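You operate a simulated robot arm through the tools that you are given. There is no shell and no other tool.

You are at the controls of a simulated two-armed robot. One attempt, no reset.

JOB
Bring the mango juice bottle up from rack five and unscrew its cap.
Fine: stand it on the worktop, rack home, door shut; hold it while you turn the cap. Set down upright: mango juice bottle. Where these are worked on the way, their far stop is far enough and under half their travel is too little: rack five.
Where things are to end (x, y in the base frame): mango juice bottle within 60 mm of [530, 320].
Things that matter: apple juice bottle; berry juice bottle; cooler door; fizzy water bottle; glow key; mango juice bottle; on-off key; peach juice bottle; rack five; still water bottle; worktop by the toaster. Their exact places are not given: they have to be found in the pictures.

The check looks at the end state, three seconds after you hand in, the way a careful person would. Anything else that was tipped, shoved, dropped, spilled or broken makes it a failure. Lids that push on must go on centred and level and be pressed home; caps that screw on are set level and turned clockwise until they are tight.

ROBOT AND FRAMES
Two 7-joint arms with two-finger parallel grippers on one trunk, on a base that drives. Base frame: it is fixed to the floor where the robot stands at the start and does not move with it; the origin is under the middle of the robot, x ahead of it, y to its left, z up. Lengths are in mm, angles in degrees, forces in N, time in s.
The left shoulder is at the start at [20, 113, 1099], the right one opposite. Places, roughly: cooler door [600, -400, 500]; glow key [700, -100, 800]; on-off key [800, -100, 800]; rack five [900, 100, 500]; worktop by the toaster [600, 500, 900]. Payload 1.57 kg a hand.
The tool frame of a hand sits at the grasp point between the pads (the TCP): z along the fingers, y along the line on which they close. The tips reach 30 mm beyond it. The gripper opens to 80 mm. The fingers are 17 mm wide and 12 mm thick; the gripper's body (40 by 82 mm) begins 80 mm behind the TCP.
Orientation is told as [roll, pitch, yaw] about the base's x, y, z axes, in that order, counted from this pose: with the fingers straight down and closing along the base's y, the tool's x points along the base's -x, its y along +y and its z along -z.

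CONTROLS
- The arms move only by the tool send_rows. It takes "left_targets", "right_targets" or both (then of equal length, played together; a hand with none holds still); each is a list of rows, each a list of 7 numbers: the opening in per cent of the stroke, from 0 (shut) to 100 (fully open), then the shift along the tool's x, y, z in mm, then the turn, a rotation vector about the tool's x, y, z in degrees. In form: [[grip, tx, ty, tz, wx, wy, wz], ...]. A call has 1 to 20 rows; each row shifts and turns the commanded pose from where the row before left it, along the tool's axes as they then stand. Rows are played at 5 a second. More than 50 mm and 8.6 degrees between two rows, or a gripper value outside its range, and nothing of the call is played. A pose out of reach is approached as far as the arm can. The call stops where the force on the tool passes 40 N (or 10 N more than at its start, if that is more) or the arm is blocked; 0.2 s more then pass. The fingers move at their own pace (about 45 mm/s each) and stop on an object; they squeeze with about 34 N. The grip force told is the motor's: it shows also when the fingers shut on nothing. Time passes only in rows, and 0.2 s behind the last, so rows that do not move let the fingers close. It gives the time, the measured TCP pose, the force on the tool (base axes), the opening and the grip force at its end, in the units of the frame above (readings bear some noise), with the torque about the TCP (base axes, N m) and any sound that the robot's microphone picked up.
- Cameras (640 x 400 px; columns grow to the right, rows downward): "scene" is now at [96.4, -23.1, 1231.6]; the picture's right is [-0.26, -0.97, 0.00], its down [-0.51, 0.13, -0.85] and it looks along [0.82, -0.22, -0.52] (base axes); focal length 214 px, centre (320, 200). "left" rides on the left gripper at [72, 7, -122] in its tool frame; the picture's right is [-0.09, 1.00, 0.00], its down [-0.84, -0.08, -0.54] and it looks along [-0.54, -0.05, 0.84] (tool axes); focal length 238 px, centre (320, 200). "right" rides on the right gripper at [72, -7, -122] in its tool frame; the picture's right is [0.09, 1.00, 0.00], its down [-0.84, 0.08, -0.54] and it looks along [-0.54, 0.05, 0.84] (tool axes); focal length 238 px, centre (320, 200).
- camera(camera): a new picture of that camera. It takes no simulated time.
- lift_body(by): slides the trunk up (or, below 0, down) by that many mm; the arms and the scene camera ride with it, the base frame stays. It gives what a move gives, with no picture.
- base_move(legs): drives the robot by 1 to 6 legs, each [ahead, left, turn to the left] in mm, mm and degrees, along the robot's own axes; the way and the turn of a leg run together, so that a leg with both is an arc; at most 1500 mm and 180 degrees a leg. The arms and the cameras ride along, it lands a little off, and it stops where it bumps. It gives what a move gives.
- turn_head(pan, tilt): turns the head with the scene camera to pan (to the left, within 80 degrees either way) and tilt (down, from -29 to 69), counted from straight ahead of the robot. It gives what a move gives.
- measure_at(camera, pixels): there is no depth. For up to 12 entries [column, row, z] of the newest picture of that camera ("zoom" is the newest enlarged one), the place [x, y] in the base frame at which the ray of that pixel passes the height z, good to about 2 mm. It takes no simulated time.
- close_up(camera, box): a new picture of the part [left, top, right, bottom] of that camera's present view, enlarged. It takes no simulated time.
- finish_job(): hands the job in; it is judged then, once.

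Open the grippers and draw the arms clear of the work before you hand the job in, unless the task says otherwise.

The tools are called after "Call:" as name(argument=value, ...) on one line, values as JSON. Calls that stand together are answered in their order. send_rows: Moves the arms, as the interface text tells. Its arguments: {"type":"object","properties":{"left_targets":{"type":"array","items":{"type":"array","items":{"type":"number"}}},"right_targets":{"type":"array","items":{"type":"array","items":{"type":"number"}}}},"required":[]} The other tools are called the same way: lift_body (by) slides the trunk up or down; base_move (legs) drives the base; turn_head (pan, tilt) turns the head that bears the scene camera; camera (camera) takes a picture; measure_at (camera, pixels) gives the place at which the rays of pixels pass given heights; close_up (camera, box) takes an enlarged picture of a part of a camera's view; finish_job () hands the job in.

At the start:

```text
t: 0.0
left_eef_pos: [446.2, 48.7, 1183.2]
left_orientation: [-0.1, 0.0, 0.0]
left_wrist_force: [0.5, 0.4, -0.5]
left_torque: [0.0, 0.01, 0.0]
left_gripper_width: 80.1
left_gripper_force: 0.0
right_eef_pos: [415.6, -327.3, 1210.8]
right_orientation: [0.1, 0.0, 0.1]
right_wrist_force: [0.3, 0.5, 0.0]
right_torque: [0.02, 0.0, -0.01]
right_gripper_width: 79.9
right_gripper_force: 0.0
trunk travel left (down, up): [-152.0, 418.0]
robot x, y, heading: [-0.3, 0.4, -0.1]
head pan, tilt: [-14.9, 31.6]
```

scene: 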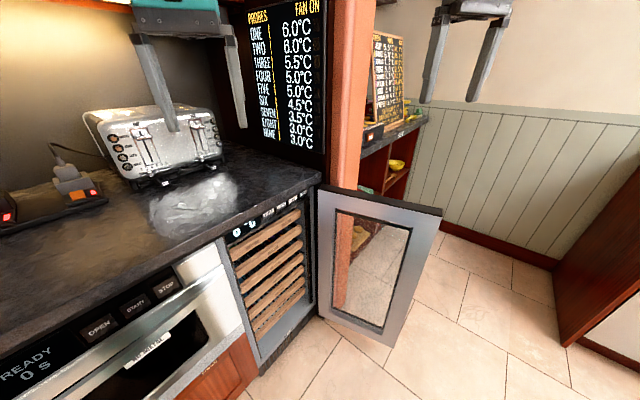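
right: 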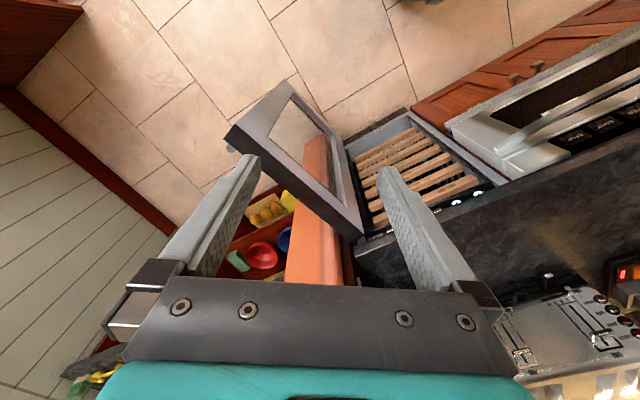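
left: 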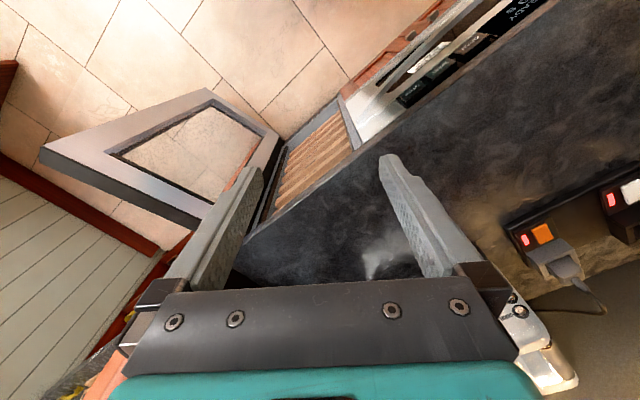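

The first picture shows the cooler with its door open (pixels about 320-440, 185-345) and six or so wooden racks (230-305, 205-340). I take enlarged views to read the details.

Call:
close_up(camera="scene", box=[210, 180, 330, 360])

Call:
close_up(camera="scene", box=[220, 0, 440, 200])

Call:
close_up(camera="right", box=[220, 70, 520, 260])

```text
2.22 times, centred on (270, 270) of scene
```

zoom: 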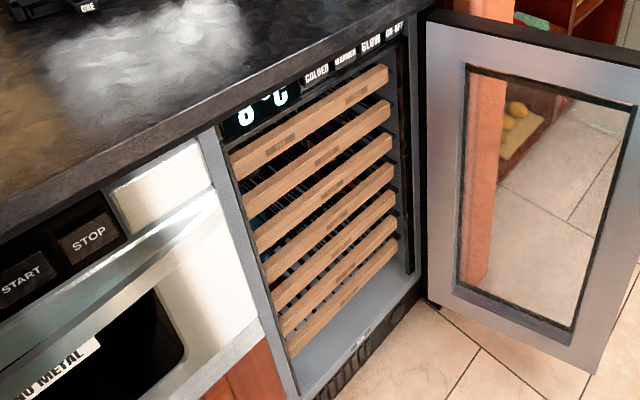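

```text
2.00 times, centred on (330, 100) of scene
```

zoom: 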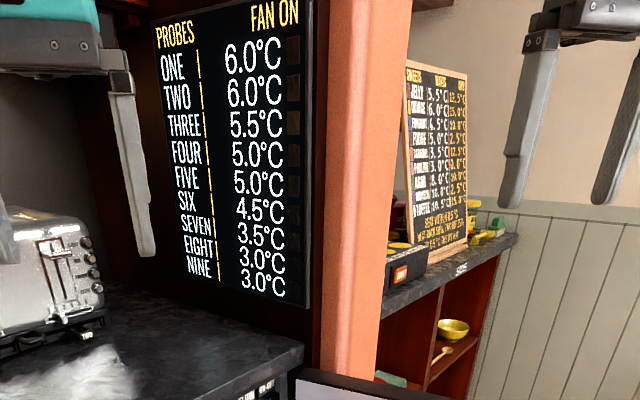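

```text
2.11 times, centred on (370, 165) of right
```

zoom: 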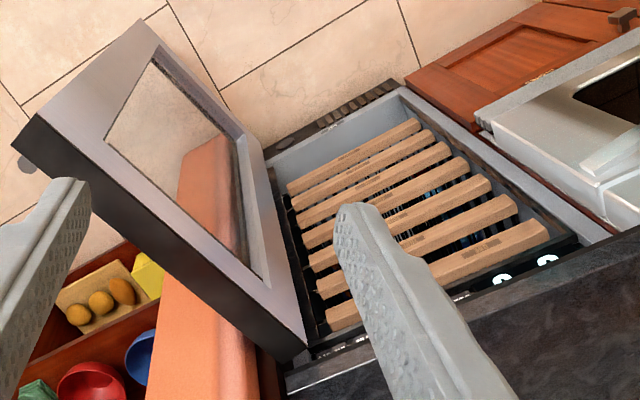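

Next I measure the worktop edge, cooler corners and door in the scene view at supposed heights, to learn the layout.

Call:
camera(camera="scene")

Call:
measure_at(camera="scene", pixels=[[318, 178, 900], [200, 247, 900], [20, 345, 900], [318, 188, 870], [440, 212, 850], [385, 347, 100], [260, 375, 0], [320, 312, 100], [230, 250, 800], [305, 200, 800], [305, 310, 200], [255, 340, 200]])

```text
taken
```

scene: 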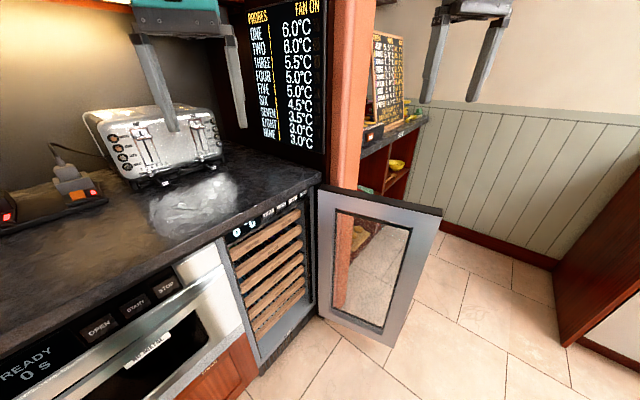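

```text
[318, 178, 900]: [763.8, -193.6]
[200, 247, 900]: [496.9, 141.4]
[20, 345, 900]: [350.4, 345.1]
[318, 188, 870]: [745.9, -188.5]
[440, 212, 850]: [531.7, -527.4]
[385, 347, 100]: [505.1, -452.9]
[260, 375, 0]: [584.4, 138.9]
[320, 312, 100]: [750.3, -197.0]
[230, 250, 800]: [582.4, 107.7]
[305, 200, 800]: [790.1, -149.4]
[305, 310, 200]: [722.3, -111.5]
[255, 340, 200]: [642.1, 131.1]
```

The counter front runs along (-0.62, 0.78), so the cooler faces me at about 38° to the left; the door hinge is at about (760, -195). I look at the worktop side and at the cooler with the head before driving.

Call:
turn_head(pan=38, tilt=35)

Call:
camera(camera="scene")

Call:
turn_head(pan=-5, tilt=55)

Call:
camera(camera="scene")

```text
t: 1.2
left_eef_pos: [445.5, 47.4, 1184.4]
left_orientation: [0.0, 0.1, 0.0]
left_wrist_force: [-0.2, 0.8, 0.0]
left_torque: [-0.01, 0.01, -0.02]
left_gripper_width: 79.9
left_gripper_force: 0.1
right_eef_pos: [415.1, -326.6, 1209.1]
right_orientation: [0.0, 0.0, 0.1]
right_wrist_force: [-0.6, 0.9, 0.1]
right_torque: [-0.01, 0.02, -0.04]
right_gripper_width: 80.4
right_gripper_force: 0.1
trunk travel left (down, up): [-152.0, 418.0]
robot x, y, heading: [0.7, 2.7, 0.3]
head pan, tilt: [38.0, 35.0]
```

```text
taken
```

scene: 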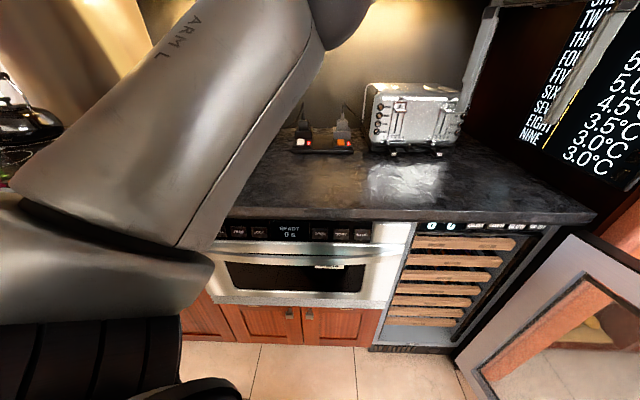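

```text
t: 2.3
left_eef_pos: [445.0, 47.2, 1183.2]
left_orientation: [-0.1, 0.0, -0.1]
left_wrist_force: [-0.4, -0.1, 0.0]
left_torque: [0.02, -0.02, 0.0]
left_gripper_width: 79.9
left_gripper_force: 0.1
right_eef_pos: [415.6, -326.7, 1208.9]
right_orientation: [0.0, -0.1, 0.0]
right_wrist_force: [0.8, 0.5, 1.1]
right_torque: [-0.02, -0.01, -0.03]
right_gripper_width: 79.9
right_gripper_force: 0.1
trunk travel left (down, up): [-152.0, 418.0]
robot x, y, heading: [-0.6, -3.0, -0.1]
head pan, tilt: [-5.0, 55.0]
```

```text
taken
```

scene: 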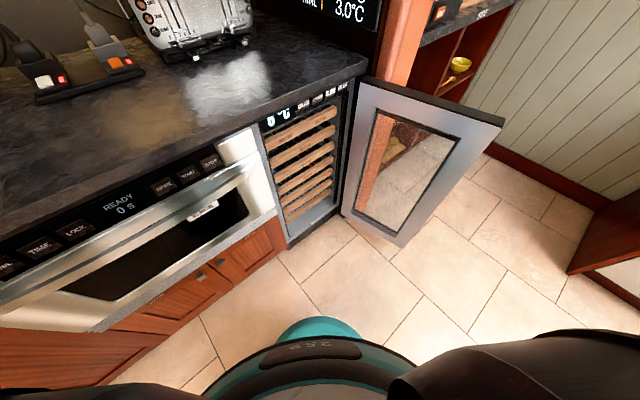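

Six wooden rack fronts can be seen facing along heading ~38.5°. I turn to face the counter squarely, back off a little and slide right so the cooler is ahead of me.

Call:
base_move(legs=[[0, 0, 38.5], [-150, 0, 0], [0, -380, 0]])

Call:
turn_head(pan=0, tilt=48)

Call:
camera(camera="scene")

Call:
camera(camera="right")

Call:
camera(camera="left")

```text
t: 7.5
left_eef_pos: [439.2, -79.3, 1182.2]
left_orientation: [0.0, 0.1, 38.0]
left_wrist_force: [0.4, 1.2, -0.5]
left_torque: [-0.03, -0.02, -0.05]
left_gripper_width: 80.0
left_gripper_force: 0.0
right_eef_pos: [645.5, -395.2, 1210.1]
right_orientation: [0.0, -0.1, 38.1]
right_wrist_force: [0.2, -0.5, -0.2]
right_torque: [0.02, 0.0, 0.0]
right_gripper_width: 79.9
right_gripper_force: 0.1
trunk travel left (down, up): [-152.0, 418.0]
robot x, y, heading: [113.4, -395.3, 37.9]
head pan, tilt: [-5.0, 55.0]
```

```text
t: 8.2
left_eef_pos: [437.0, -80.4, 1183.4]
left_orientation: [-0.1, 0.0, 38.1]
left_wrist_force: [0.3, 0.4, -0.4]
left_torque: [0.06, -0.02, -0.01]
left_gripper_width: 80.2
left_gripper_force: 0.1
right_eef_pos: [646.5, -394.3, 1210.0]
right_orientation: [0.0, 0.0, 38.0]
right_wrist_force: [-0.4, 0.1, 0.8]
right_torque: [0.02, 0.01, -0.02]
right_gripper_width: 80.2
right_gripper_force: 0.1
trunk travel left (down, up): [-152.0, 418.0]
robot x, y, heading: [114.1, -393.8, 38.0]
head pan, tilt: [0.0, 48.0]
```

```text
taken
```

scene: 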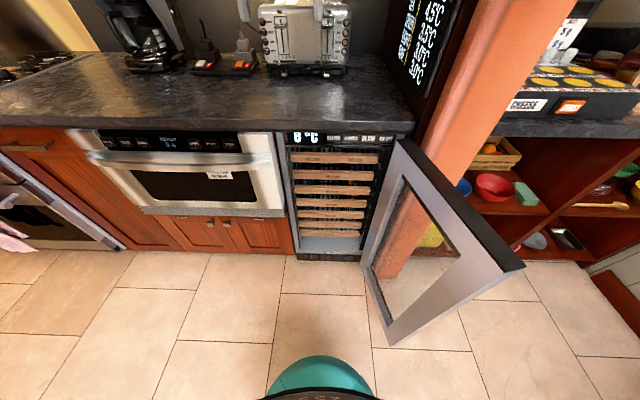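

```text
taken
```

right: 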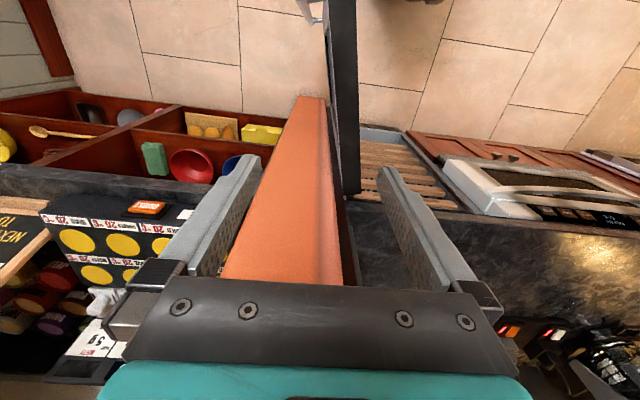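

```text
taken
```

left: 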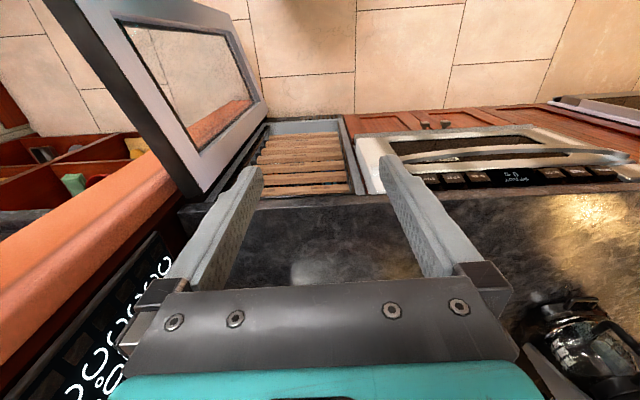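

I now face the cooler squarely (rack fronts at columns 293-378, rows 153-235). I enlarge the rack area to count racks and read the labels.

Call:
close_up(camera="scene", box=[275, 125, 405, 265])

Call:
close_up(camera="scene", box=[285, 125, 395, 190])

```text
2.86 times, centred on (340, 195) of scene
```

zoom: 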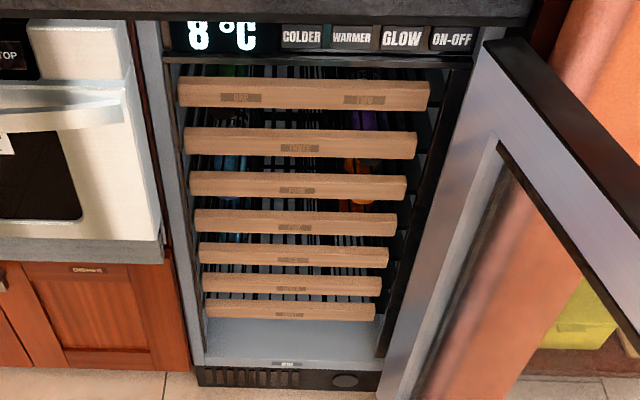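

```text
5.82 times, centred on (340, 158) of scene
```

zoom: 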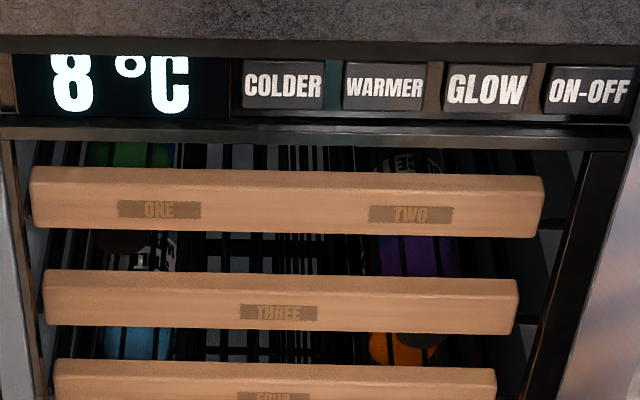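

Labels read ONE/TWO on the top front, THREE on the second, FOUR on the third. I enlarge the lower ones.

Call:
close_up(camera="scene", box=[290, 175, 385, 215])

Call:
close_up(camera="scene", box=[290, 205, 385, 245])

```text
6.74 times, centred on (338, 195) of scene
```

zoom: 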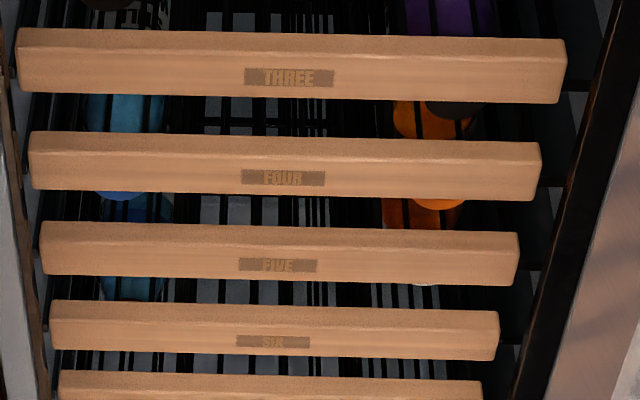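

```text
6.74 times, centred on (338, 225) of scene
```

zoom: 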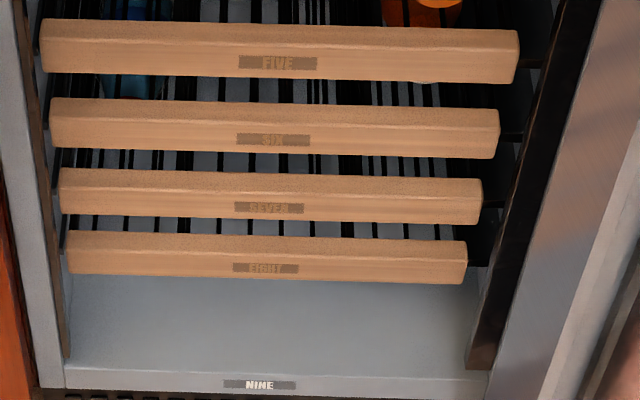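

Rack FIVE is the fourth front (full-picture row about 212), with an orange-red bottle on its right (column ~352) and a blue one at left. I measure the geometry: counter edge, floor line, rack fronts at trial heights.

Call:
camera(camera="scene")

Call:
measure_at(camera="scene", pixels=[[10, 122, 900], [200, 128, 900], [410, 133, 900], [297, 261, 0], [359, 262, 0], [297, 213, 450], [369, 213, 450], [297, 213, 500], [369, 213, 500], [297, 213, 550], [369, 213, 550]])

Call:
measure_at(camera="scene", pixels=[[420, 140, 880], [524, 265, 880], [524, 265, 840], [392, 347, 0], [392, 347, 100], [364, 262, 100], [293, 153, 750], [378, 155, 750], [293, 165, 700], [378, 167, 700]])

```text
taken
```

scene: 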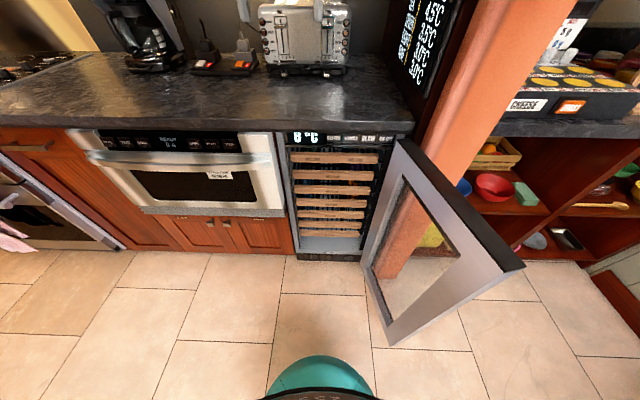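

```text
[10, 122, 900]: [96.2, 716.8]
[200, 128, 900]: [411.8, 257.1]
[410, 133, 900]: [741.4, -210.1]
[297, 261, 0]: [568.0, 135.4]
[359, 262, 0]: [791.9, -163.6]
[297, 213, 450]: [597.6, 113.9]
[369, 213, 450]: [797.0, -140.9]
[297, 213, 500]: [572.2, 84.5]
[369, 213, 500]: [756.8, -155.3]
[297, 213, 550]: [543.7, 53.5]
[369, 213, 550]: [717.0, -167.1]
```

```text
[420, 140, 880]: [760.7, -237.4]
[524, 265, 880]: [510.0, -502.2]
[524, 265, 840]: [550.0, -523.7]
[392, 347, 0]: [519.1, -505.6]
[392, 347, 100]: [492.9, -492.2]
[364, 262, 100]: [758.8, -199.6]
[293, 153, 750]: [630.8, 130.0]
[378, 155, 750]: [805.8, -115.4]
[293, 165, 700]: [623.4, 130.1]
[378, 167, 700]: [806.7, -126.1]
```

The counter front runs at about 35° (n = (0.82, 0.57)). I lower the trunk to see between the racks and triangulate heights; both hands are in front of the counter (n about 305), clear of the door top.

Call:
lift_body(by=-150)

Call:
turn_head(pan=0, tilt=42)

Call:
camera(camera="scene")

Call:
close_up(camera="scene", box=[280, 110, 390, 190])

```text
t: 9.9
left_eef_pos: [438.7, -81.2, 1032.1]
left_orientation: [0.1, 0.0, 38.0]
left_wrist_force: [0.8, 0.3, -0.1]
left_torque: [0.02, -0.01, 0.0]
left_gripper_width: 79.8
left_gripper_force: 0.0
right_eef_pos: [646.2, -393.7, 1059.5]
right_orientation: [0.0, -0.1, 37.9]
right_wrist_force: [0.4, 0.6, -0.2]
right_torque: [-0.01, 0.0, 0.0]
right_gripper_width: 80.0
right_gripper_force: 0.1
trunk travel left (down, up): [-2.0, 568.0]
robot x, y, heading: [116.4, -394.4, 38.2]
head pan, tilt: [0.0, 48.0]
```

```text
t: 10.6
left_eef_pos: [438.2, -79.9, 1033.1]
left_orientation: [0.0, 0.0, 38.1]
left_wrist_force: [0.0, 0.0, -0.1]
left_torque: [-0.02, 0.01, -0.01]
left_gripper_width: 79.9
left_gripper_force: 0.0
right_eef_pos: [644.4, -394.6, 1060.1]
right_orientation: [0.0, 0.0, 38.1]
right_wrist_force: [-0.2, 0.0, -0.2]
right_torque: [-0.02, -0.03, 0.01]
right_gripper_width: 80.1
right_gripper_force: 0.1
trunk travel left (down, up): [-2.0, 568.0]
robot x, y, heading: [119.5, -393.1, 38.1]
head pan, tilt: [0.0, 42.0]
```

```text
taken
```

scene: 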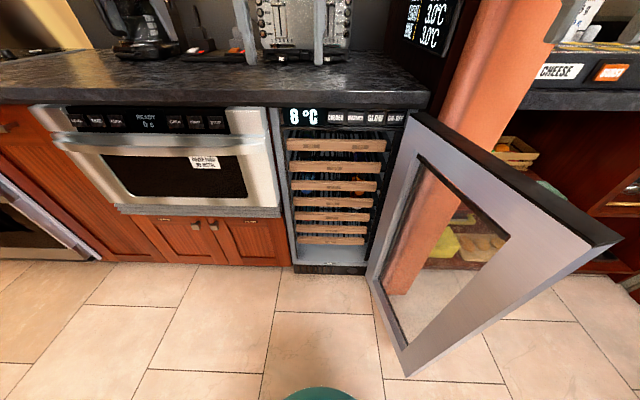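

```text
5.00 times, centred on (335, 150) of scene
```

zoom: 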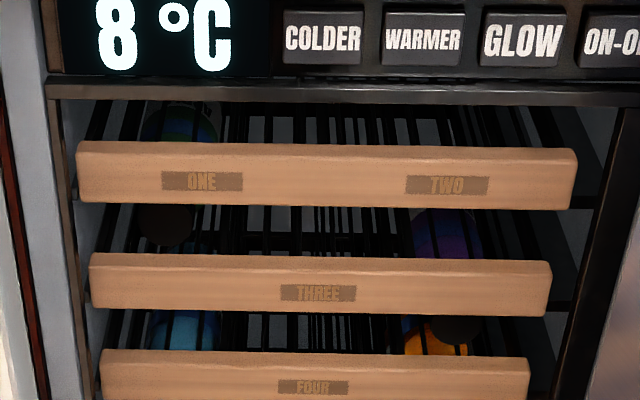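

Rack labels confirmed. I enlarge the area of racks four to six in this lower view to get rack five's edges and see the bottles.

Call:
close_up(camera="scene", box=[282, 165, 392, 230])

Call:
measure_at(camera="zoom", pixels=[[320, 200, 600], [320, 200, 550], [320, 200, 500], [320, 200, 450], [320, 200, 400]])

```text
5.82 times, centred on (337, 198) of scene
```

zoom: 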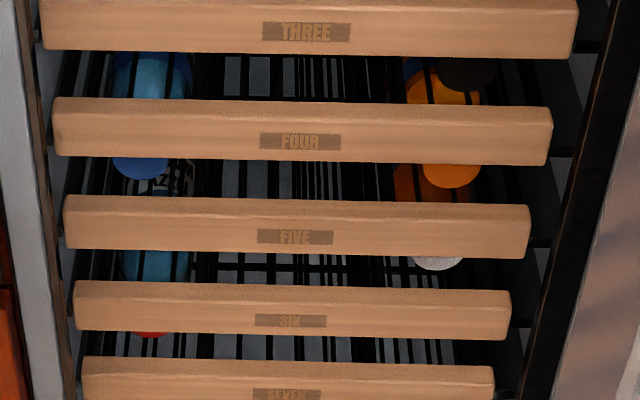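

```text
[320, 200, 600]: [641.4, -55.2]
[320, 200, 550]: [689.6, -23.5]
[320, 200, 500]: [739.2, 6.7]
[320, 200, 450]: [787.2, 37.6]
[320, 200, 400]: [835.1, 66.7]
```

The caps face outward: under front FOUR I see a blue cap (zoom 135,165) and an orange cap (450,170), lying on rack FIVE; so the mango bottle is the right one. I move both hands to the left, so that the right hand is in front of the cooler, then point the right hand forward.

Call:
send_rows(right_targets=[[100, 0, 45, 0, 0, 0, 0], [100, 0, 45, 0, 0, 0, 0], [100, 0, 45, 0, 0, 0, 0], [100, 0, 45, 0, 0, 0, 0], [100, 0, 45, 0, 0, 0, 0], [100, 0, 45, 0, 0, 0, 0], [100, 0, 0, 0, 0, 0, 3], [100, 40, 0, 0, 0, -8.5, 0], [100, 40, 0, 0, 0, -8.5, 0], [100, 0, 0, 0, 0, -8.5, 0], [100, 0, 0, 0, 0, -8.5, 0], [100, 0, 0, 0, 0, -8.5, 0]], left_targets=[[100, 0, 25, 0, 0, 0, 0], [100, 0, 25, 0, 0, 0, 0], [100, 0, 25, 0, 0, 0, 0], [100, 0, 25, 0, 0, 0, 0], [100, 0, 25, 0, 0, 0, 0], [100, 0, 25, 0, 0, 0, 0], [100, 0, 0, 0, 0, 0, 0], [100, 0, 0, 0, 0, 0, 0], [100, 0, 0, 0, 0, 0, 0], [100, 0, 0, 0, 0, 0, 0], [100, 0, 0, 0, 0, 0, 0], [100, 0, 0, 0, 0, 0, 0]])

Call:
camera(camera="scene")

Call:
camera(camera="right")

```text
t: 13.2
left_eef_pos: [346.6, 38.4, 1034.7]
left_orientation: [0.0, 0.0, 38.1]
left_wrist_force: [-0.3, 0.4, 0.6]
left_torque: [-0.01, 0.0, -0.02]
left_gripper_width: 80.0
left_gripper_force: 0.0
right_eef_pos: [409.7, -306.2, 1012.0]
right_orientation: [0.1, -42.6, 34.9]
right_wrist_force: [-0.4, -0.4, -0.7]
right_torque: [-0.02, -0.01, -0.01]
right_gripper_width: 80.2
right_gripper_force: 0.0
right hand out of reach, approached as far as the arm can: row 3, 4, 5, 6
trunk travel left (down, up): [-2.0, 568.0]
robot x, y, heading: [115.8, -391.6, 38.2]
head pan, tilt: [0.0, 42.0]
```

```text
taken
```

scene: 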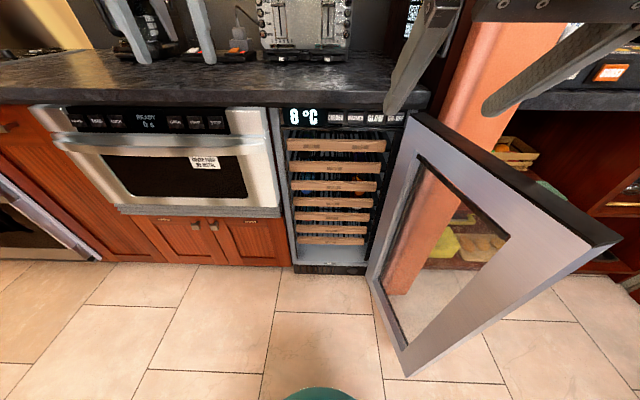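

```text
taken
```

right: 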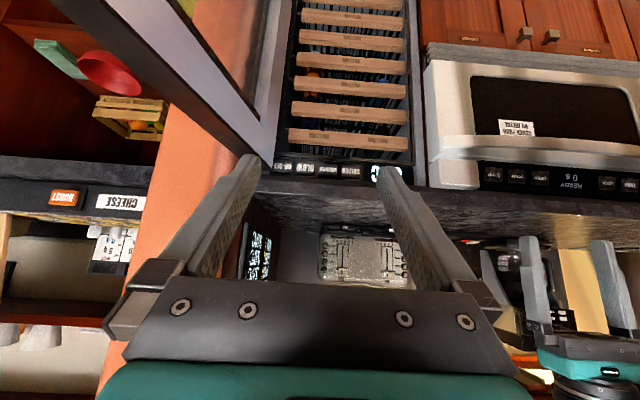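

The right hand is at n≈160, tilted 43°. I continue tilting it to horizontal and lower it toward rack height for a good look.

Call:
send_rows(right_targets=[[100, 0, 0, 0, 0, -8.5, 0], [100, 0, 0, 0, 0, -8.5, 0], [100, 0, 0, 0, 0, -8.5, 0], [100, 0, 0, 0, 0, -8.5, 0], [100, 0, 0, 0, 0, -8.5, 0], [100, 40, 0, 0, 0, 0, 0], [100, 40, 0, 0, 0, 0, 0], [100, 40, 0, 0, 0, 0, 0], [100, 40, 0, 0, 0, 0, 0], [100, 40, 0, 0, 0, 0, 0]])

Call:
camera(camera="right")

Call:
camera(camera="scene")

```text
t: 15.4
left_eef_pos: [345.6, 38.6, 1034.3]
left_orientation: [0.0, 0.1, 38.1]
left_wrist_force: [0.1, -0.2, 0.8]
left_torque: [0.02, -0.01, 0.0]
left_gripper_width: 79.8
left_gripper_force: 0.0
right_eef_pos: [479.1, -197.6, 1010.4]
right_orientation: [-0.3, -85.1, 35.3]
right_wrist_force: [0.7, -0.2, 0.3]
right_torque: [0.01, -0.03, 0.01]
right_gripper_width: 79.9
right_gripper_force: 0.0
right hand out of reach, approached as far as the arm can: row 2, 3, 4, 5, 6, 7, 8, 9, 10
trunk travel left (down, up): [-2.0, 568.0]
robot x, y, heading: [112.6, -391.2, 38.2]
head pan, tilt: [0.0, 42.0]
```

```text
taken
```

right: 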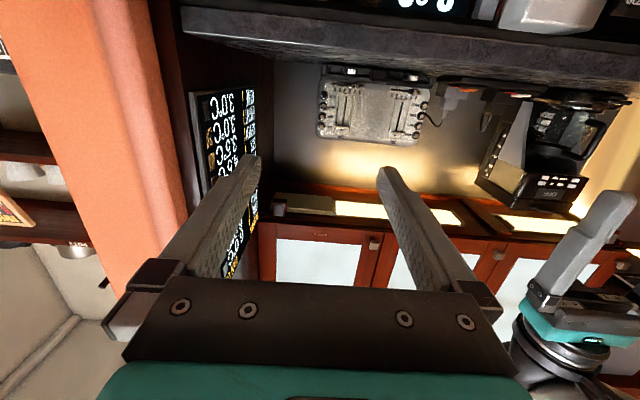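

```text
taken
```

scene: 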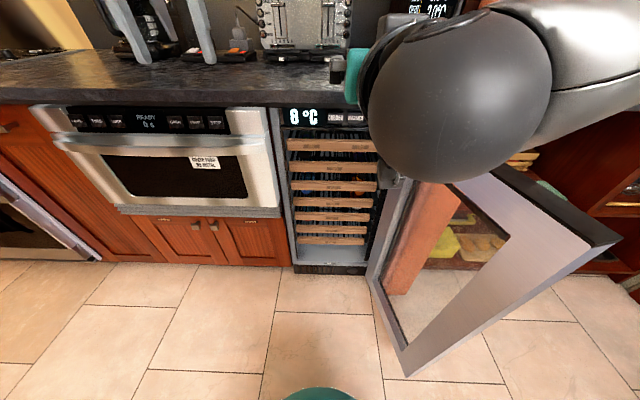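

The hand was too close to the body for a horizontal pose; I push the commanded pose forward so it becomes reachable.

Call:
send_rows(right_targets=[[100, 0, 0, 40, 0, 0, 0], [100, 0, 0, 40, 0, 0, 0], [100, 0, 0, 40, 0, 0, 0], [100, 0, 0, 0, 0, 0, 0]])

Call:
camera(camera="right")

```text
t: 16.4
left_eef_pos: [346.0, 38.2, 1034.1]
left_orientation: [0.0, 0.0, 37.9]
left_wrist_force: [-0.5, 0.0, 0.0]
left_torque: [-0.02, 0.02, 0.0]
left_gripper_width: 80.1
left_gripper_force: 0.0
right_eef_pos: [578.9, -128.2, 998.6]
right_orientation: [-0.3, -85.0, 35.4]
right_wrist_force: [0.0, 0.3, 0.2]
right_torque: [0.0, 0.04, 0.01]
right_gripper_width: 80.3
right_gripper_force: 0.0
trunk travel left (down, up): [-2.0, 568.0]
robot x, y, heading: [117.6, -392.7, 38.0]
head pan, tilt: [0.0, 42.0]
```

```text
taken
```

right: 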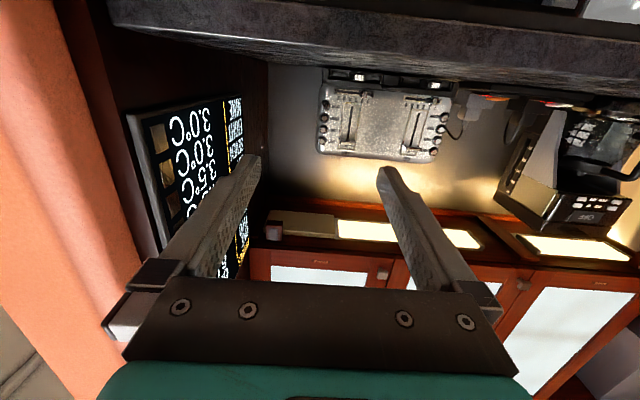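

The commanded pose follows the reached one. I check where the right elbow and forearm are relative to the door before lowering.

Call:
camera(camera="scene")

Call:
turn_head(pan=-45, tilt=40)

Call:
camera(camera="scene")

```text
taken
```

scene: 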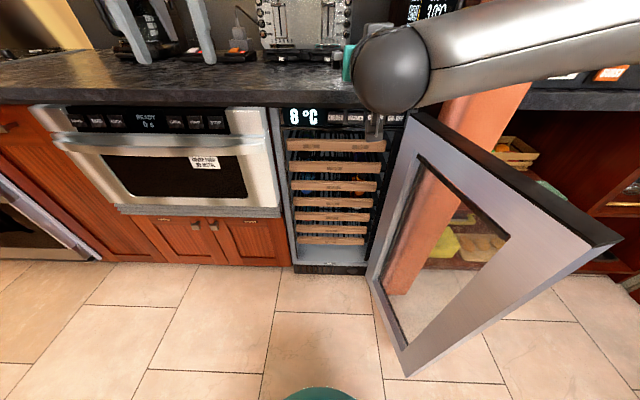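

```text
t: 17.5
left_eef_pos: [345.9, 37.6, 1034.8]
left_orientation: [0.0, 0.0, 38.0]
left_wrist_force: [0.5, 0.4, 0.5]
left_torque: [0.0, -0.02, -0.03]
left_gripper_width: 80.2
left_gripper_force: 0.0
right_eef_pos: [578.5, -129.4, 998.7]
right_orientation: [0.0, -85.0, 35.0]
right_wrist_force: [0.3, 0.0, 0.0]
right_torque: [0.0, -0.02, -0.02]
right_gripper_width: 80.2
right_gripper_force: 0.1
trunk travel left (down, up): [-2.0, 568.0]
robot x, y, heading: [119.6, -392.0, 38.0]
head pan, tilt: [-45.0, 40.0]
```

```text
taken
```

scene: 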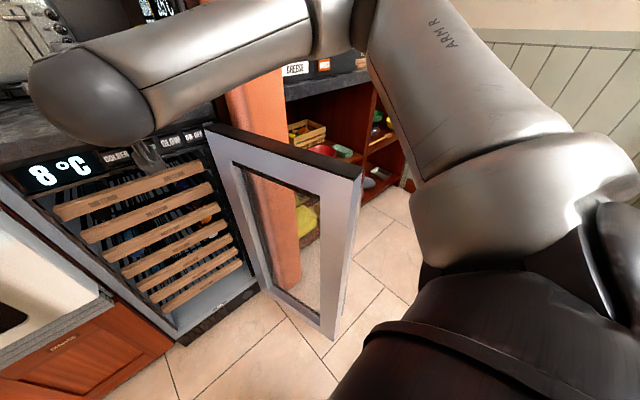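

The right elbow sticks out over the door, so lowering it would hit the door. I stow the right arm (tool down, moved right, above the door) and will use the left arm, whose elbow goes to the free side.

Call:
send_rows(right_targets=[[100, 0, 0, 0, 0, 8.5, 0], [100, 0, 0, 0, 0, 8.5, 0], [100, 0, 0, 0, 0, 8.5, 0], [100, 0, 0, 0, 0, 8.5, 0], [100, 0, 0, 0, 0, 8.5, 0], [100, 0, 0, 0, 0, 8.5, 0], [100, 0, 0, 0, 0, 8.5, 0], [100, 0, 0, 0, 0, 8.5, 0], [100, 0, 0, 0, 0, 8.5, 0], [100, 0, 0, 0, 0, 8.5, 0], [100, 0, -40, 0, 0, 0, 0], [100, 0, -40, 0, 0, 0, 0], [100, 0, -40, 0, 0, 0, 0], [100, 0, -40, 0, 0, 0, 0], [100, 20, -40, -20, 0, 0, 0], [100, 20, -40, -20, 0, 0, 0], [100, 20, 0, -20, 0, 0, 0], [100, 20, 0, -20, 0, 0, 0]])

Call:
camera(camera="scene")

```text
t: 21.3
left_eef_pos: [346.6, 37.7, 1034.2]
left_orientation: [0.0, 0.0, 38.0]
left_wrist_force: [0.3, -0.4, 0.6]
left_torque: [0.02, -0.01, -0.01]
left_gripper_width: 79.9
left_gripper_force: 0.1
right_eef_pos: [673.6, -520.9, 1091.1]
right_orientation: [-0.1, -5.7, 35.0]
right_wrist_force: [-0.3, -0.4, 0.2]
right_torque: [0.03, 0.01, 0.0]
right_gripper_width: 79.9
right_gripper_force: 0.2
right hand out of reach, approached as far as the arm can: row 4, 5, 6, 7, 8, 9, 10
trunk travel left (down, up): [-2.0, 568.0]
robot x, y, heading: [116.8, -392.8, 38.1]
head pan, tilt: [-45.0, 40.0]
```

```text
taken
```

scene: 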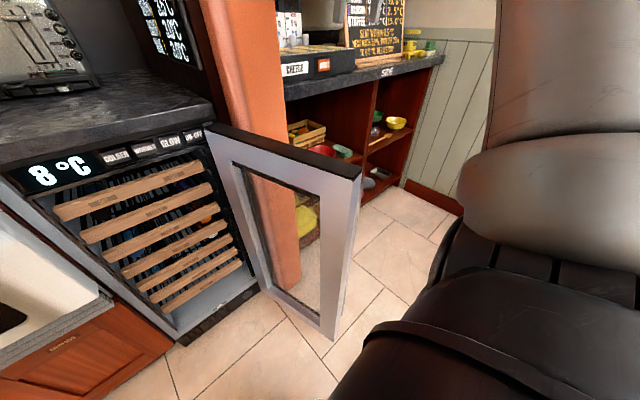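

Right arm is stowed at u≈-810. Now I bring the left hand forward and right, and turn it to point forward along the counter normal.

Call:
send_rows(left_targets=[[100, -25, -40, 0, 0, 0, 0], [100, -25, -40, 0, 0, 0, 0], [100, -25, -40, 0, 0, 0, 0], [100, -25, -40, 0, 0, 0, 0], [100, 0, 0, 0, 0, 0, 3], [100, 0, 0, 0, 0, -8.5, 0], [100, 0, 0, 0, 0, -8.5, 0], [100, 0, 0, 0, 0, -8.5, 0], [100, 0, 0, 0, 0, -8.5, 0], [100, 0, 0, 0, 0, -8.5, 0], [100, 0, 0, 0, 0, -8.5, 0], [100, 0, 0, 0, 0, -8.5, 0], [100, 0, 0, 0, 0, -8.5, 0], [100, 0, 0, 0, 0, -8.5, 0], [100, 0, 0, 0, 0, -8.5, 0]])

Call:
turn_head(pan=0, tilt=35)

Call:
camera(camera="scene")

Call:
camera(camera="left")

```text
t: 24.5
left_eef_pos: [472.2, -46.7, 1006.9]
left_orientation: [-0.9, -85.2, 35.9]
left_wrist_force: [-0.5, 0.2, 0.4]
left_torque: [-0.01, 0.03, -0.02]
left_gripper_width: 80.1
left_gripper_force: 0.0
left hand out of reach, approached as far as the arm can: row 3, 4
right_eef_pos: [673.6, -518.2, 1092.6]
right_orientation: [0.0, -5.7, 34.9]
right_wrist_force: [0.2, -0.9, -0.8]
right_torque: [0.05, 0.02, 0.02]
right_gripper_width: 79.9
right_gripper_force: 0.1
trunk travel left (down, up): [-2.0, 568.0]
robot x, y, heading: [113.3, -391.2, 38.1]
head pan, tilt: [-45.0, 40.0]
```

```text
t: 25.6
left_eef_pos: [471.4, -46.2, 1008.8]
left_orientation: [-0.2, -84.9, 35.2]
left_wrist_force: [0.0, 0.3, 0.5]
left_torque: [-0.02, 0.0, 0.02]
left_gripper_width: 80.0
left_gripper_force: 0.1
right_eef_pos: [674.0, -518.8, 1091.5]
right_orientation: [0.0, -5.7, 34.9]
right_wrist_force: [0.2, 0.1, 0.7]
right_torque: [0.02, 0.01, 0.03]
right_gripper_width: 80.0
right_gripper_force: 0.0
trunk travel left (down, up): [-2.0, 568.0]
robot x, y, heading: [116.3, -391.3, 37.7]
head pan, tilt: [0.0, 35.0]
```

```text
taken
```

scene: 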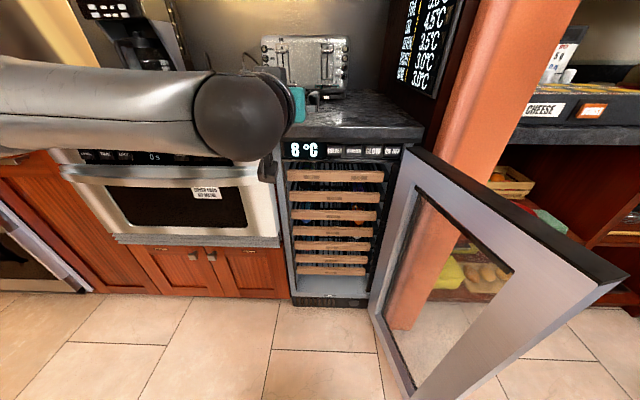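

```text
taken
```

left: 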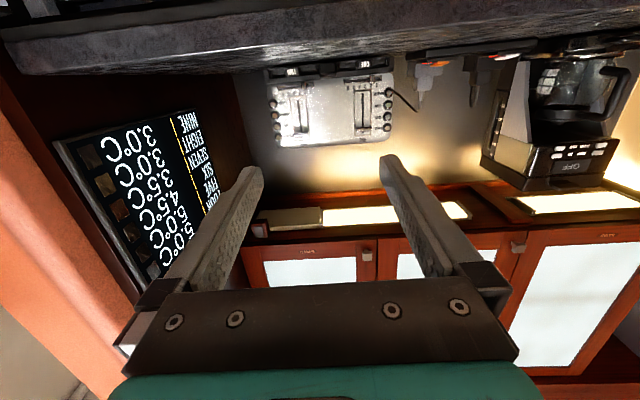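

Left hand points forward at n≈360, u≈-308, z≈1008. I lower it in front of the counter toward rack height.

Call:
send_rows(left_targets=[[100, 40, 0, 0, 0, 0, 0], [100, 40, 0, 0, 0, 0, 0], [100, 40, 0, 0, 0, 0, 0], [100, 40, 0, 0, 0, 0, 0], [100, 40, 0, 0, 0, 0, 0], [100, 40, 0, 0, 0, 0, 0]])

Call:
camera(camera="scene")

Call:
camera(camera="left")

```text
t: 27.1
left_eef_pos: [468.2, -99.3, 792.2]
left_orientation: [-0.1, -85.0, 35.5]
left_wrist_force: [0.4, 0.0, 0.5]
left_torque: [0.01, -0.01, 0.02]
left_gripper_width: 79.8
left_gripper_force: 0.0
left hand out of reach, approached as far as the arm can: row 4, 5, 6
right_eef_pos: [673.6, -518.6, 1091.4]
right_orientation: [-0.1, -5.7, 35.0]
right_wrist_force: [-0.2, -0.3, 0.1]
right_torque: [0.03, 0.01, -0.02]
right_gripper_width: 80.1
right_gripper_force: 0.1
trunk travel left (down, up): [-2.0, 568.0]
robot x, y, heading: [114.5, -392.3, 38.1]
head pan, tilt: [0.0, 35.0]
```

```text
taken
```

scene: 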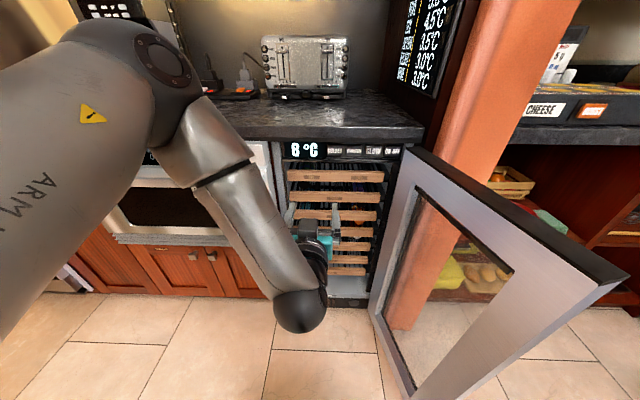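

```text
taken
```

left: 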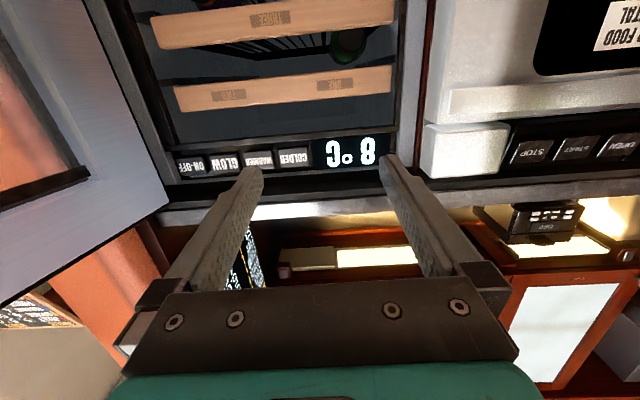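

The hand is at n≈327, u≈-350, z≈792, and the left camera (upside down) sees racks ONE and THREE. I triangulate the front plane from the labels ONE and TWO with both cameras.

Call:
close_up(camera="left", box=[150, 0, 410, 200])

Call:
close_up(camera="scene", box=[280, 140, 400, 220])

```text
2.00 times, centred on (280, 100) of left
```

zoom: 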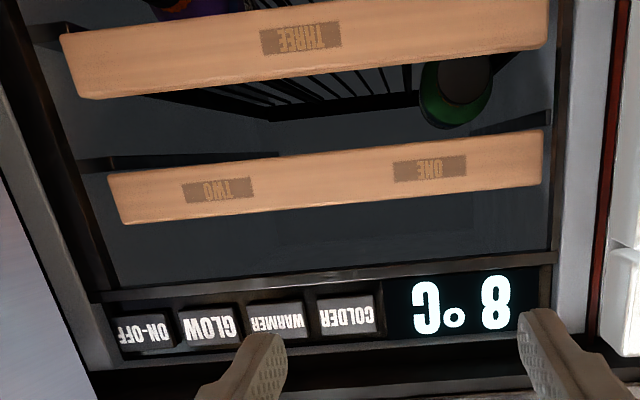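

```text
5.00 times, centred on (340, 180) of scene
```

zoom: 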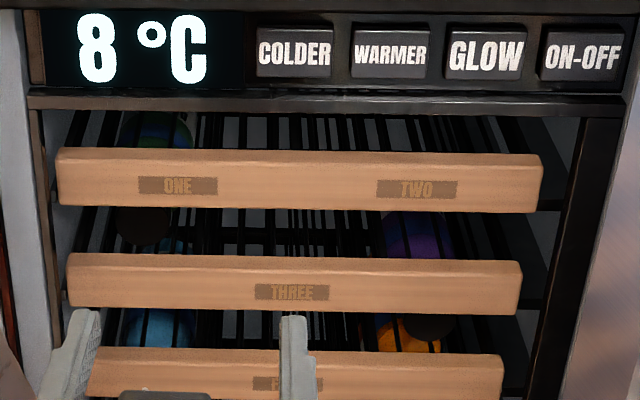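

Labels located: scene ONE (311.6,177), TWO (359.4,177.8), THREE (334.4,198.4); left camera ONE (335,84), TWO (229,95), THREE (270.5,19). I measure their rays at trial heights.

Call:
measure_at(camera="scene", pixels=[[311.6, 177, 800], [311.6, 177, 700], [311.6, 177, 600], [359.4, 177.8, 800], [359.4, 177.8, 700], [359.4, 177.8, 600], [334.4, 198.4, 800], [334.4, 198.4, 700], [334.4, 198.4, 600], [334.4, 198.4, 500]])

Call:
measure_at(camera="left", pixels=[[335, 84, 800], [335, 84, 750], [229, 95, 800], [229, 95, 750], [270.5, 19, 700], [270.5, 19, 650], [270.5, 19, 600]])

```text
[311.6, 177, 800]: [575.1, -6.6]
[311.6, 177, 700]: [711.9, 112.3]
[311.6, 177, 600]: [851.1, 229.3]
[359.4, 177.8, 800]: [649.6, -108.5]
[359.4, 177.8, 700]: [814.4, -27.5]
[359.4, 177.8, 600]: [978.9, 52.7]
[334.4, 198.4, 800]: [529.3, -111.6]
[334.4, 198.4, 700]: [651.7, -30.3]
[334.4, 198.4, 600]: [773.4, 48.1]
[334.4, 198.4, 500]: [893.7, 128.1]
```

```text
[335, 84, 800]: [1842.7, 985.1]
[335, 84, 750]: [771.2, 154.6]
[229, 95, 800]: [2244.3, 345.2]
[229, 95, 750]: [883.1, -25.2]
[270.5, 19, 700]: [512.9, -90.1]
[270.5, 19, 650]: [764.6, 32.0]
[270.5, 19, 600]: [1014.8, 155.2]
```

Triangulation gives: label ONE at (651,60,744), TWO (741,-64,745), THREE (696,-2,664), so the rack fronts lie at n≈568 with pitch 81 mm; FIVE is at about z=502, bar centre u≈-401. I level the hand and roll it 90° so the fingers close vertically around bar FIVE.

Call:
send_rows(left_targets=[[83, 0, 0, 0, 0, -5, 0], [83, 0, 0, 0, 0, 0, 8.5], [83, 0, 0, 0, 0, 0, 8.5], [83, 0, 0, 0, 0, 0, 8.5], [83, 0, 0, 0, 0, 0, 8.5], [83, 0, 0, 0, 0, 0, 8.5], [83, 0, 0, 0, 0, 0, 8.5], [83, 0, 0, 0, 0, 0, 8.5], [83, 0, 0, 0, 0, 0, 8.5], [83, 0, 0, 0, 0, 0, 8.5], [83, 0, 0, 0, 0, 0, 8.5], [83, 0, 0, 0, 0, 0, 5]])

Call:
camera(camera="left")

Call:
camera(camera="scene")

```text
t: 29.6
left_eef_pos: [471.3, -110.1, 799.3]
left_orientation: [89.8, 0.0, -54.6]
left_wrist_force: [0.7, -0.3, -0.2]
left_torque: [0.0, 0.01, -0.02]
left_gripper_width: 66.2
left_gripper_force: 0.1
left hand out of reach, approached as far as the arm can: row 1
right_eef_pos: [673.5, -518.7, 1091.7]
right_orientation: [0.0, -5.7, 35.0]
right_wrist_force: [0.7, -0.9, -0.5]
right_torque: [0.0, -0.03, 0.04]
right_gripper_width: 79.8
right_gripper_force: 0.0
trunk travel left (down, up): [-2.0, 568.0]
robot x, y, heading: [118.6, -394.6, 37.9]
head pan, tilt: [0.0, 35.0]
```

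```text
taken
```

left: 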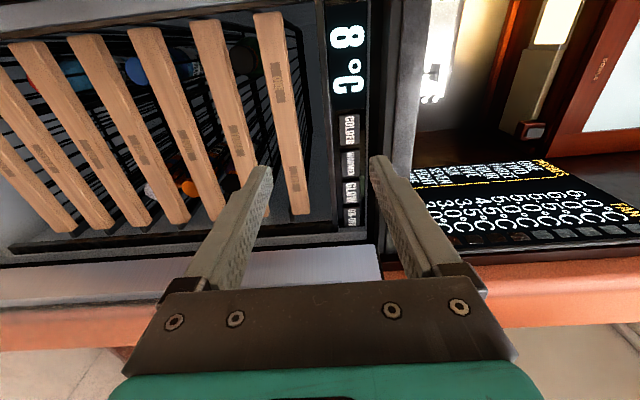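

```text
taken
```

scene: 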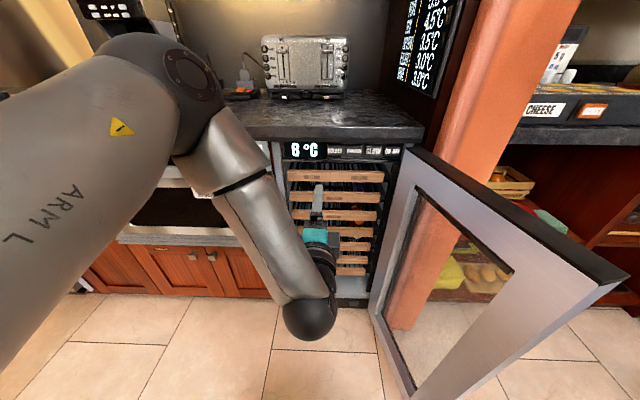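

The roll worked and the left camera now sees the caps. I enlarge it to confirm which rack the orange cap belongs to.

Call:
close_up(camera="left", box=[0, 0, 330, 240])

```text
1.67 times, centred on (165, 120) of left
```

zoom: 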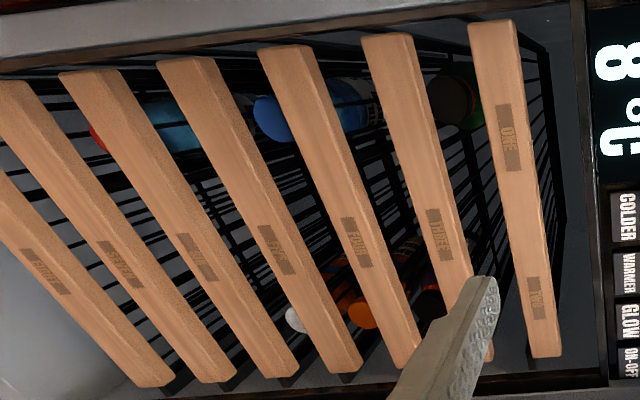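

The orange cap lies between bars FOUR and FIVE, i.e. on rack FIVE at right; its label side is hidden. I move the hand down and forward to a place in front of bar FIVE's middle.

Call:
send_rows(left_targets=[[83, -5, -36, 22, 0, 0, 0], [83, -5, -36, 22, 0, 0, 0], [83, -5, -36, 22, 0, 0, 0], [83, -5, -36, 22, 0, 0, 0], [83, -5, -36, 22, 0, 0, 0], [83, -5, -36, 22, 0, 0, 0]])

Call:
camera(camera="left")

Call:
camera(camera="scene")

```text
t: 31.1
left_eef_pos: [620.1, -163.3, 703.6]
left_orientation: [89.4, 0.0, -54.2]
left_wrist_force: [-0.6, -0.4, 0.5]
left_torque: [0.03, 0.03, -0.05]
left_gripper_width: 66.6
left_gripper_force: 0.1
left hand out of reach, approached as far as the arm can: row 1, 2, 3, 4, 5, 6
right_eef_pos: [673.8, -519.4, 1091.1]
right_orientation: [0.0, -5.6, 35.1]
right_wrist_force: [-0.2, 0.8, 0.2]
right_torque: [-0.01, 0.0, -0.03]
right_gripper_width: 80.0
right_gripper_force: 0.0
trunk travel left (down, up): [-2.0, 568.0]
robot x, y, heading: [115.0, -391.9, 37.9]
head pan, tilt: [0.0, 35.0]
```

```text
taken
```

left: 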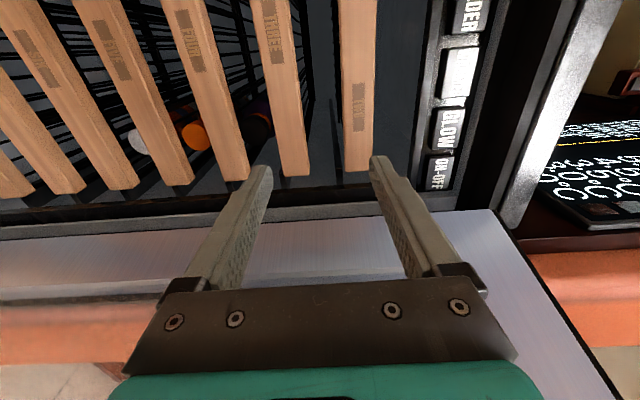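

```text
taken
```

scene: 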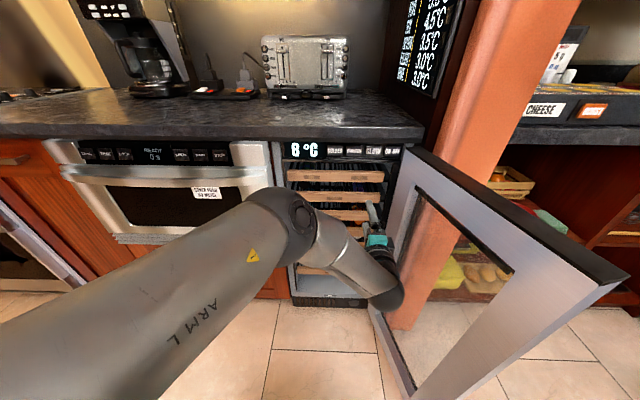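

The arm drifted to n≈414, u≈-490, z≈704 because it was at a limit. From this new elbow configuration I try again toward the spot in front of bar FIVE.

Call:
send_rows(left_targets=[[83, 15, -20, 0, 0, 0, 0], [83, 15, -20, 0, 0, 0, 0], [83, 15, -20, 5, 0, 0, 0], [83, 15, -20, 5, 0, 0, 0]])

Call:
camera(camera="scene")

```text
t: 32.0
left_eef_pos: [601.2, -165.9, 707.2]
left_orientation: [89.6, 0.0, -54.7]
left_wrist_force: [0.0, 1.3, -0.4]
left_torque: [0.01, -0.01, 0.0]
left_gripper_width: 66.4
left_gripper_force: 0.0
left hand out of reach, approached as far as the arm can: row 1, 2, 3, 4
right_eef_pos: [673.7, -518.5, 1092.4]
right_orientation: [0.0, -5.6, 35.0]
right_wrist_force: [-0.3, 0.2, -0.8]
right_torque: [-0.02, -0.02, -0.02]
right_gripper_width: 79.8
right_gripper_force: 0.1
trunk travel left (down, up): [-2.0, 568.0]
robot x, y, heading: [117.9, -390.9, 37.8]
head pan, tilt: [0.0, 35.0]
```

```text
taken
```

scene: 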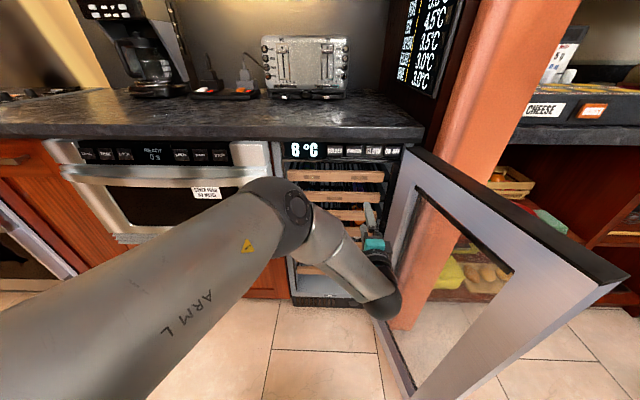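

The left arm is at a wrist limit here; more distance should let the forearm point forward. I back the base 130 mm and turn 2.5° right to square up with the counter.

Call:
base_move(legs=[[-130, 0, -2.5]])

Call:
send_rows(left_targets=[[83, 15, -20, 25, 0, 0, 0], [83, 15, -20, 25, 0, 0, 0], [83, 15, -20, 25, 0, 0, 0], [83, 15, -20, 25, 0, 0, 0], [83, 15, -20, 25, 0, 0, 0]])

Call:
camera(camera="scene")

```text
t: 33.3
left_eef_pos: [507.7, -263.8, 708.0]
left_orientation: [89.7, -0.1, -57.1]
left_wrist_force: [-0.6, 0.6, -0.9]
left_torque: [0.01, -0.04, -0.04]
left_gripper_width: 66.5
left_gripper_force: 0.0
right_eef_pos: [565.0, -618.3, 1092.8]
right_orientation: [0.0, -5.7, 32.5]
right_wrist_force: [0.8, -0.6, 0.5]
right_torque: [0.01, -0.01, -0.01]
right_gripper_width: 80.1
right_gripper_force: 0.0
trunk travel left (down, up): [-2.0, 568.0]
robot x, y, heading: [15.0, -470.8, 35.3]
head pan, tilt: [0.0, 35.0]
```

```text
t: 34.5
left_eef_pos: [580.1, -211.0, 726.3]
left_orientation: [88.6, 0.1, -56.3]
left_wrist_force: [0.1, -0.2, -0.4]
left_torque: [-0.02, -0.01, 0.04]
left_gripper_width: 66.3
left_gripper_force: 0.0
left hand out of reach, approached as far as the arm can: row 1, 2, 3, 4, 5
right_eef_pos: [566.4, -619.3, 1092.9]
right_orientation: [0.0, -5.6, 32.5]
right_wrist_force: [0.1, -0.4, -0.9]
right_torque: [-0.01, 0.02, -0.01]
right_gripper_width: 80.0
right_gripper_force: 0.1
trunk travel left (down, up): [-2.0, 568.0]
robot x, y, heading: [10.8, -468.9, 35.6]
head pan, tilt: [0.0, 35.0]
```

```text
taken
```

scene: 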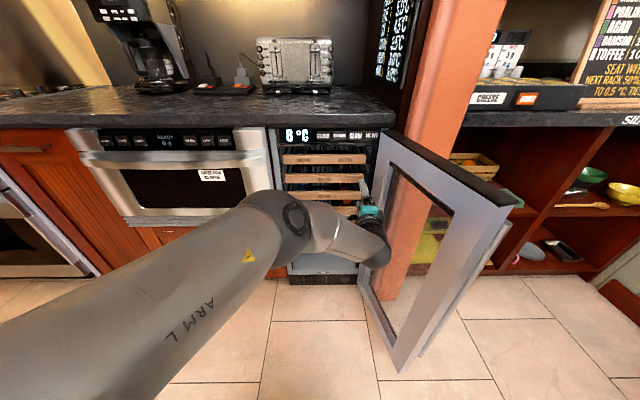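

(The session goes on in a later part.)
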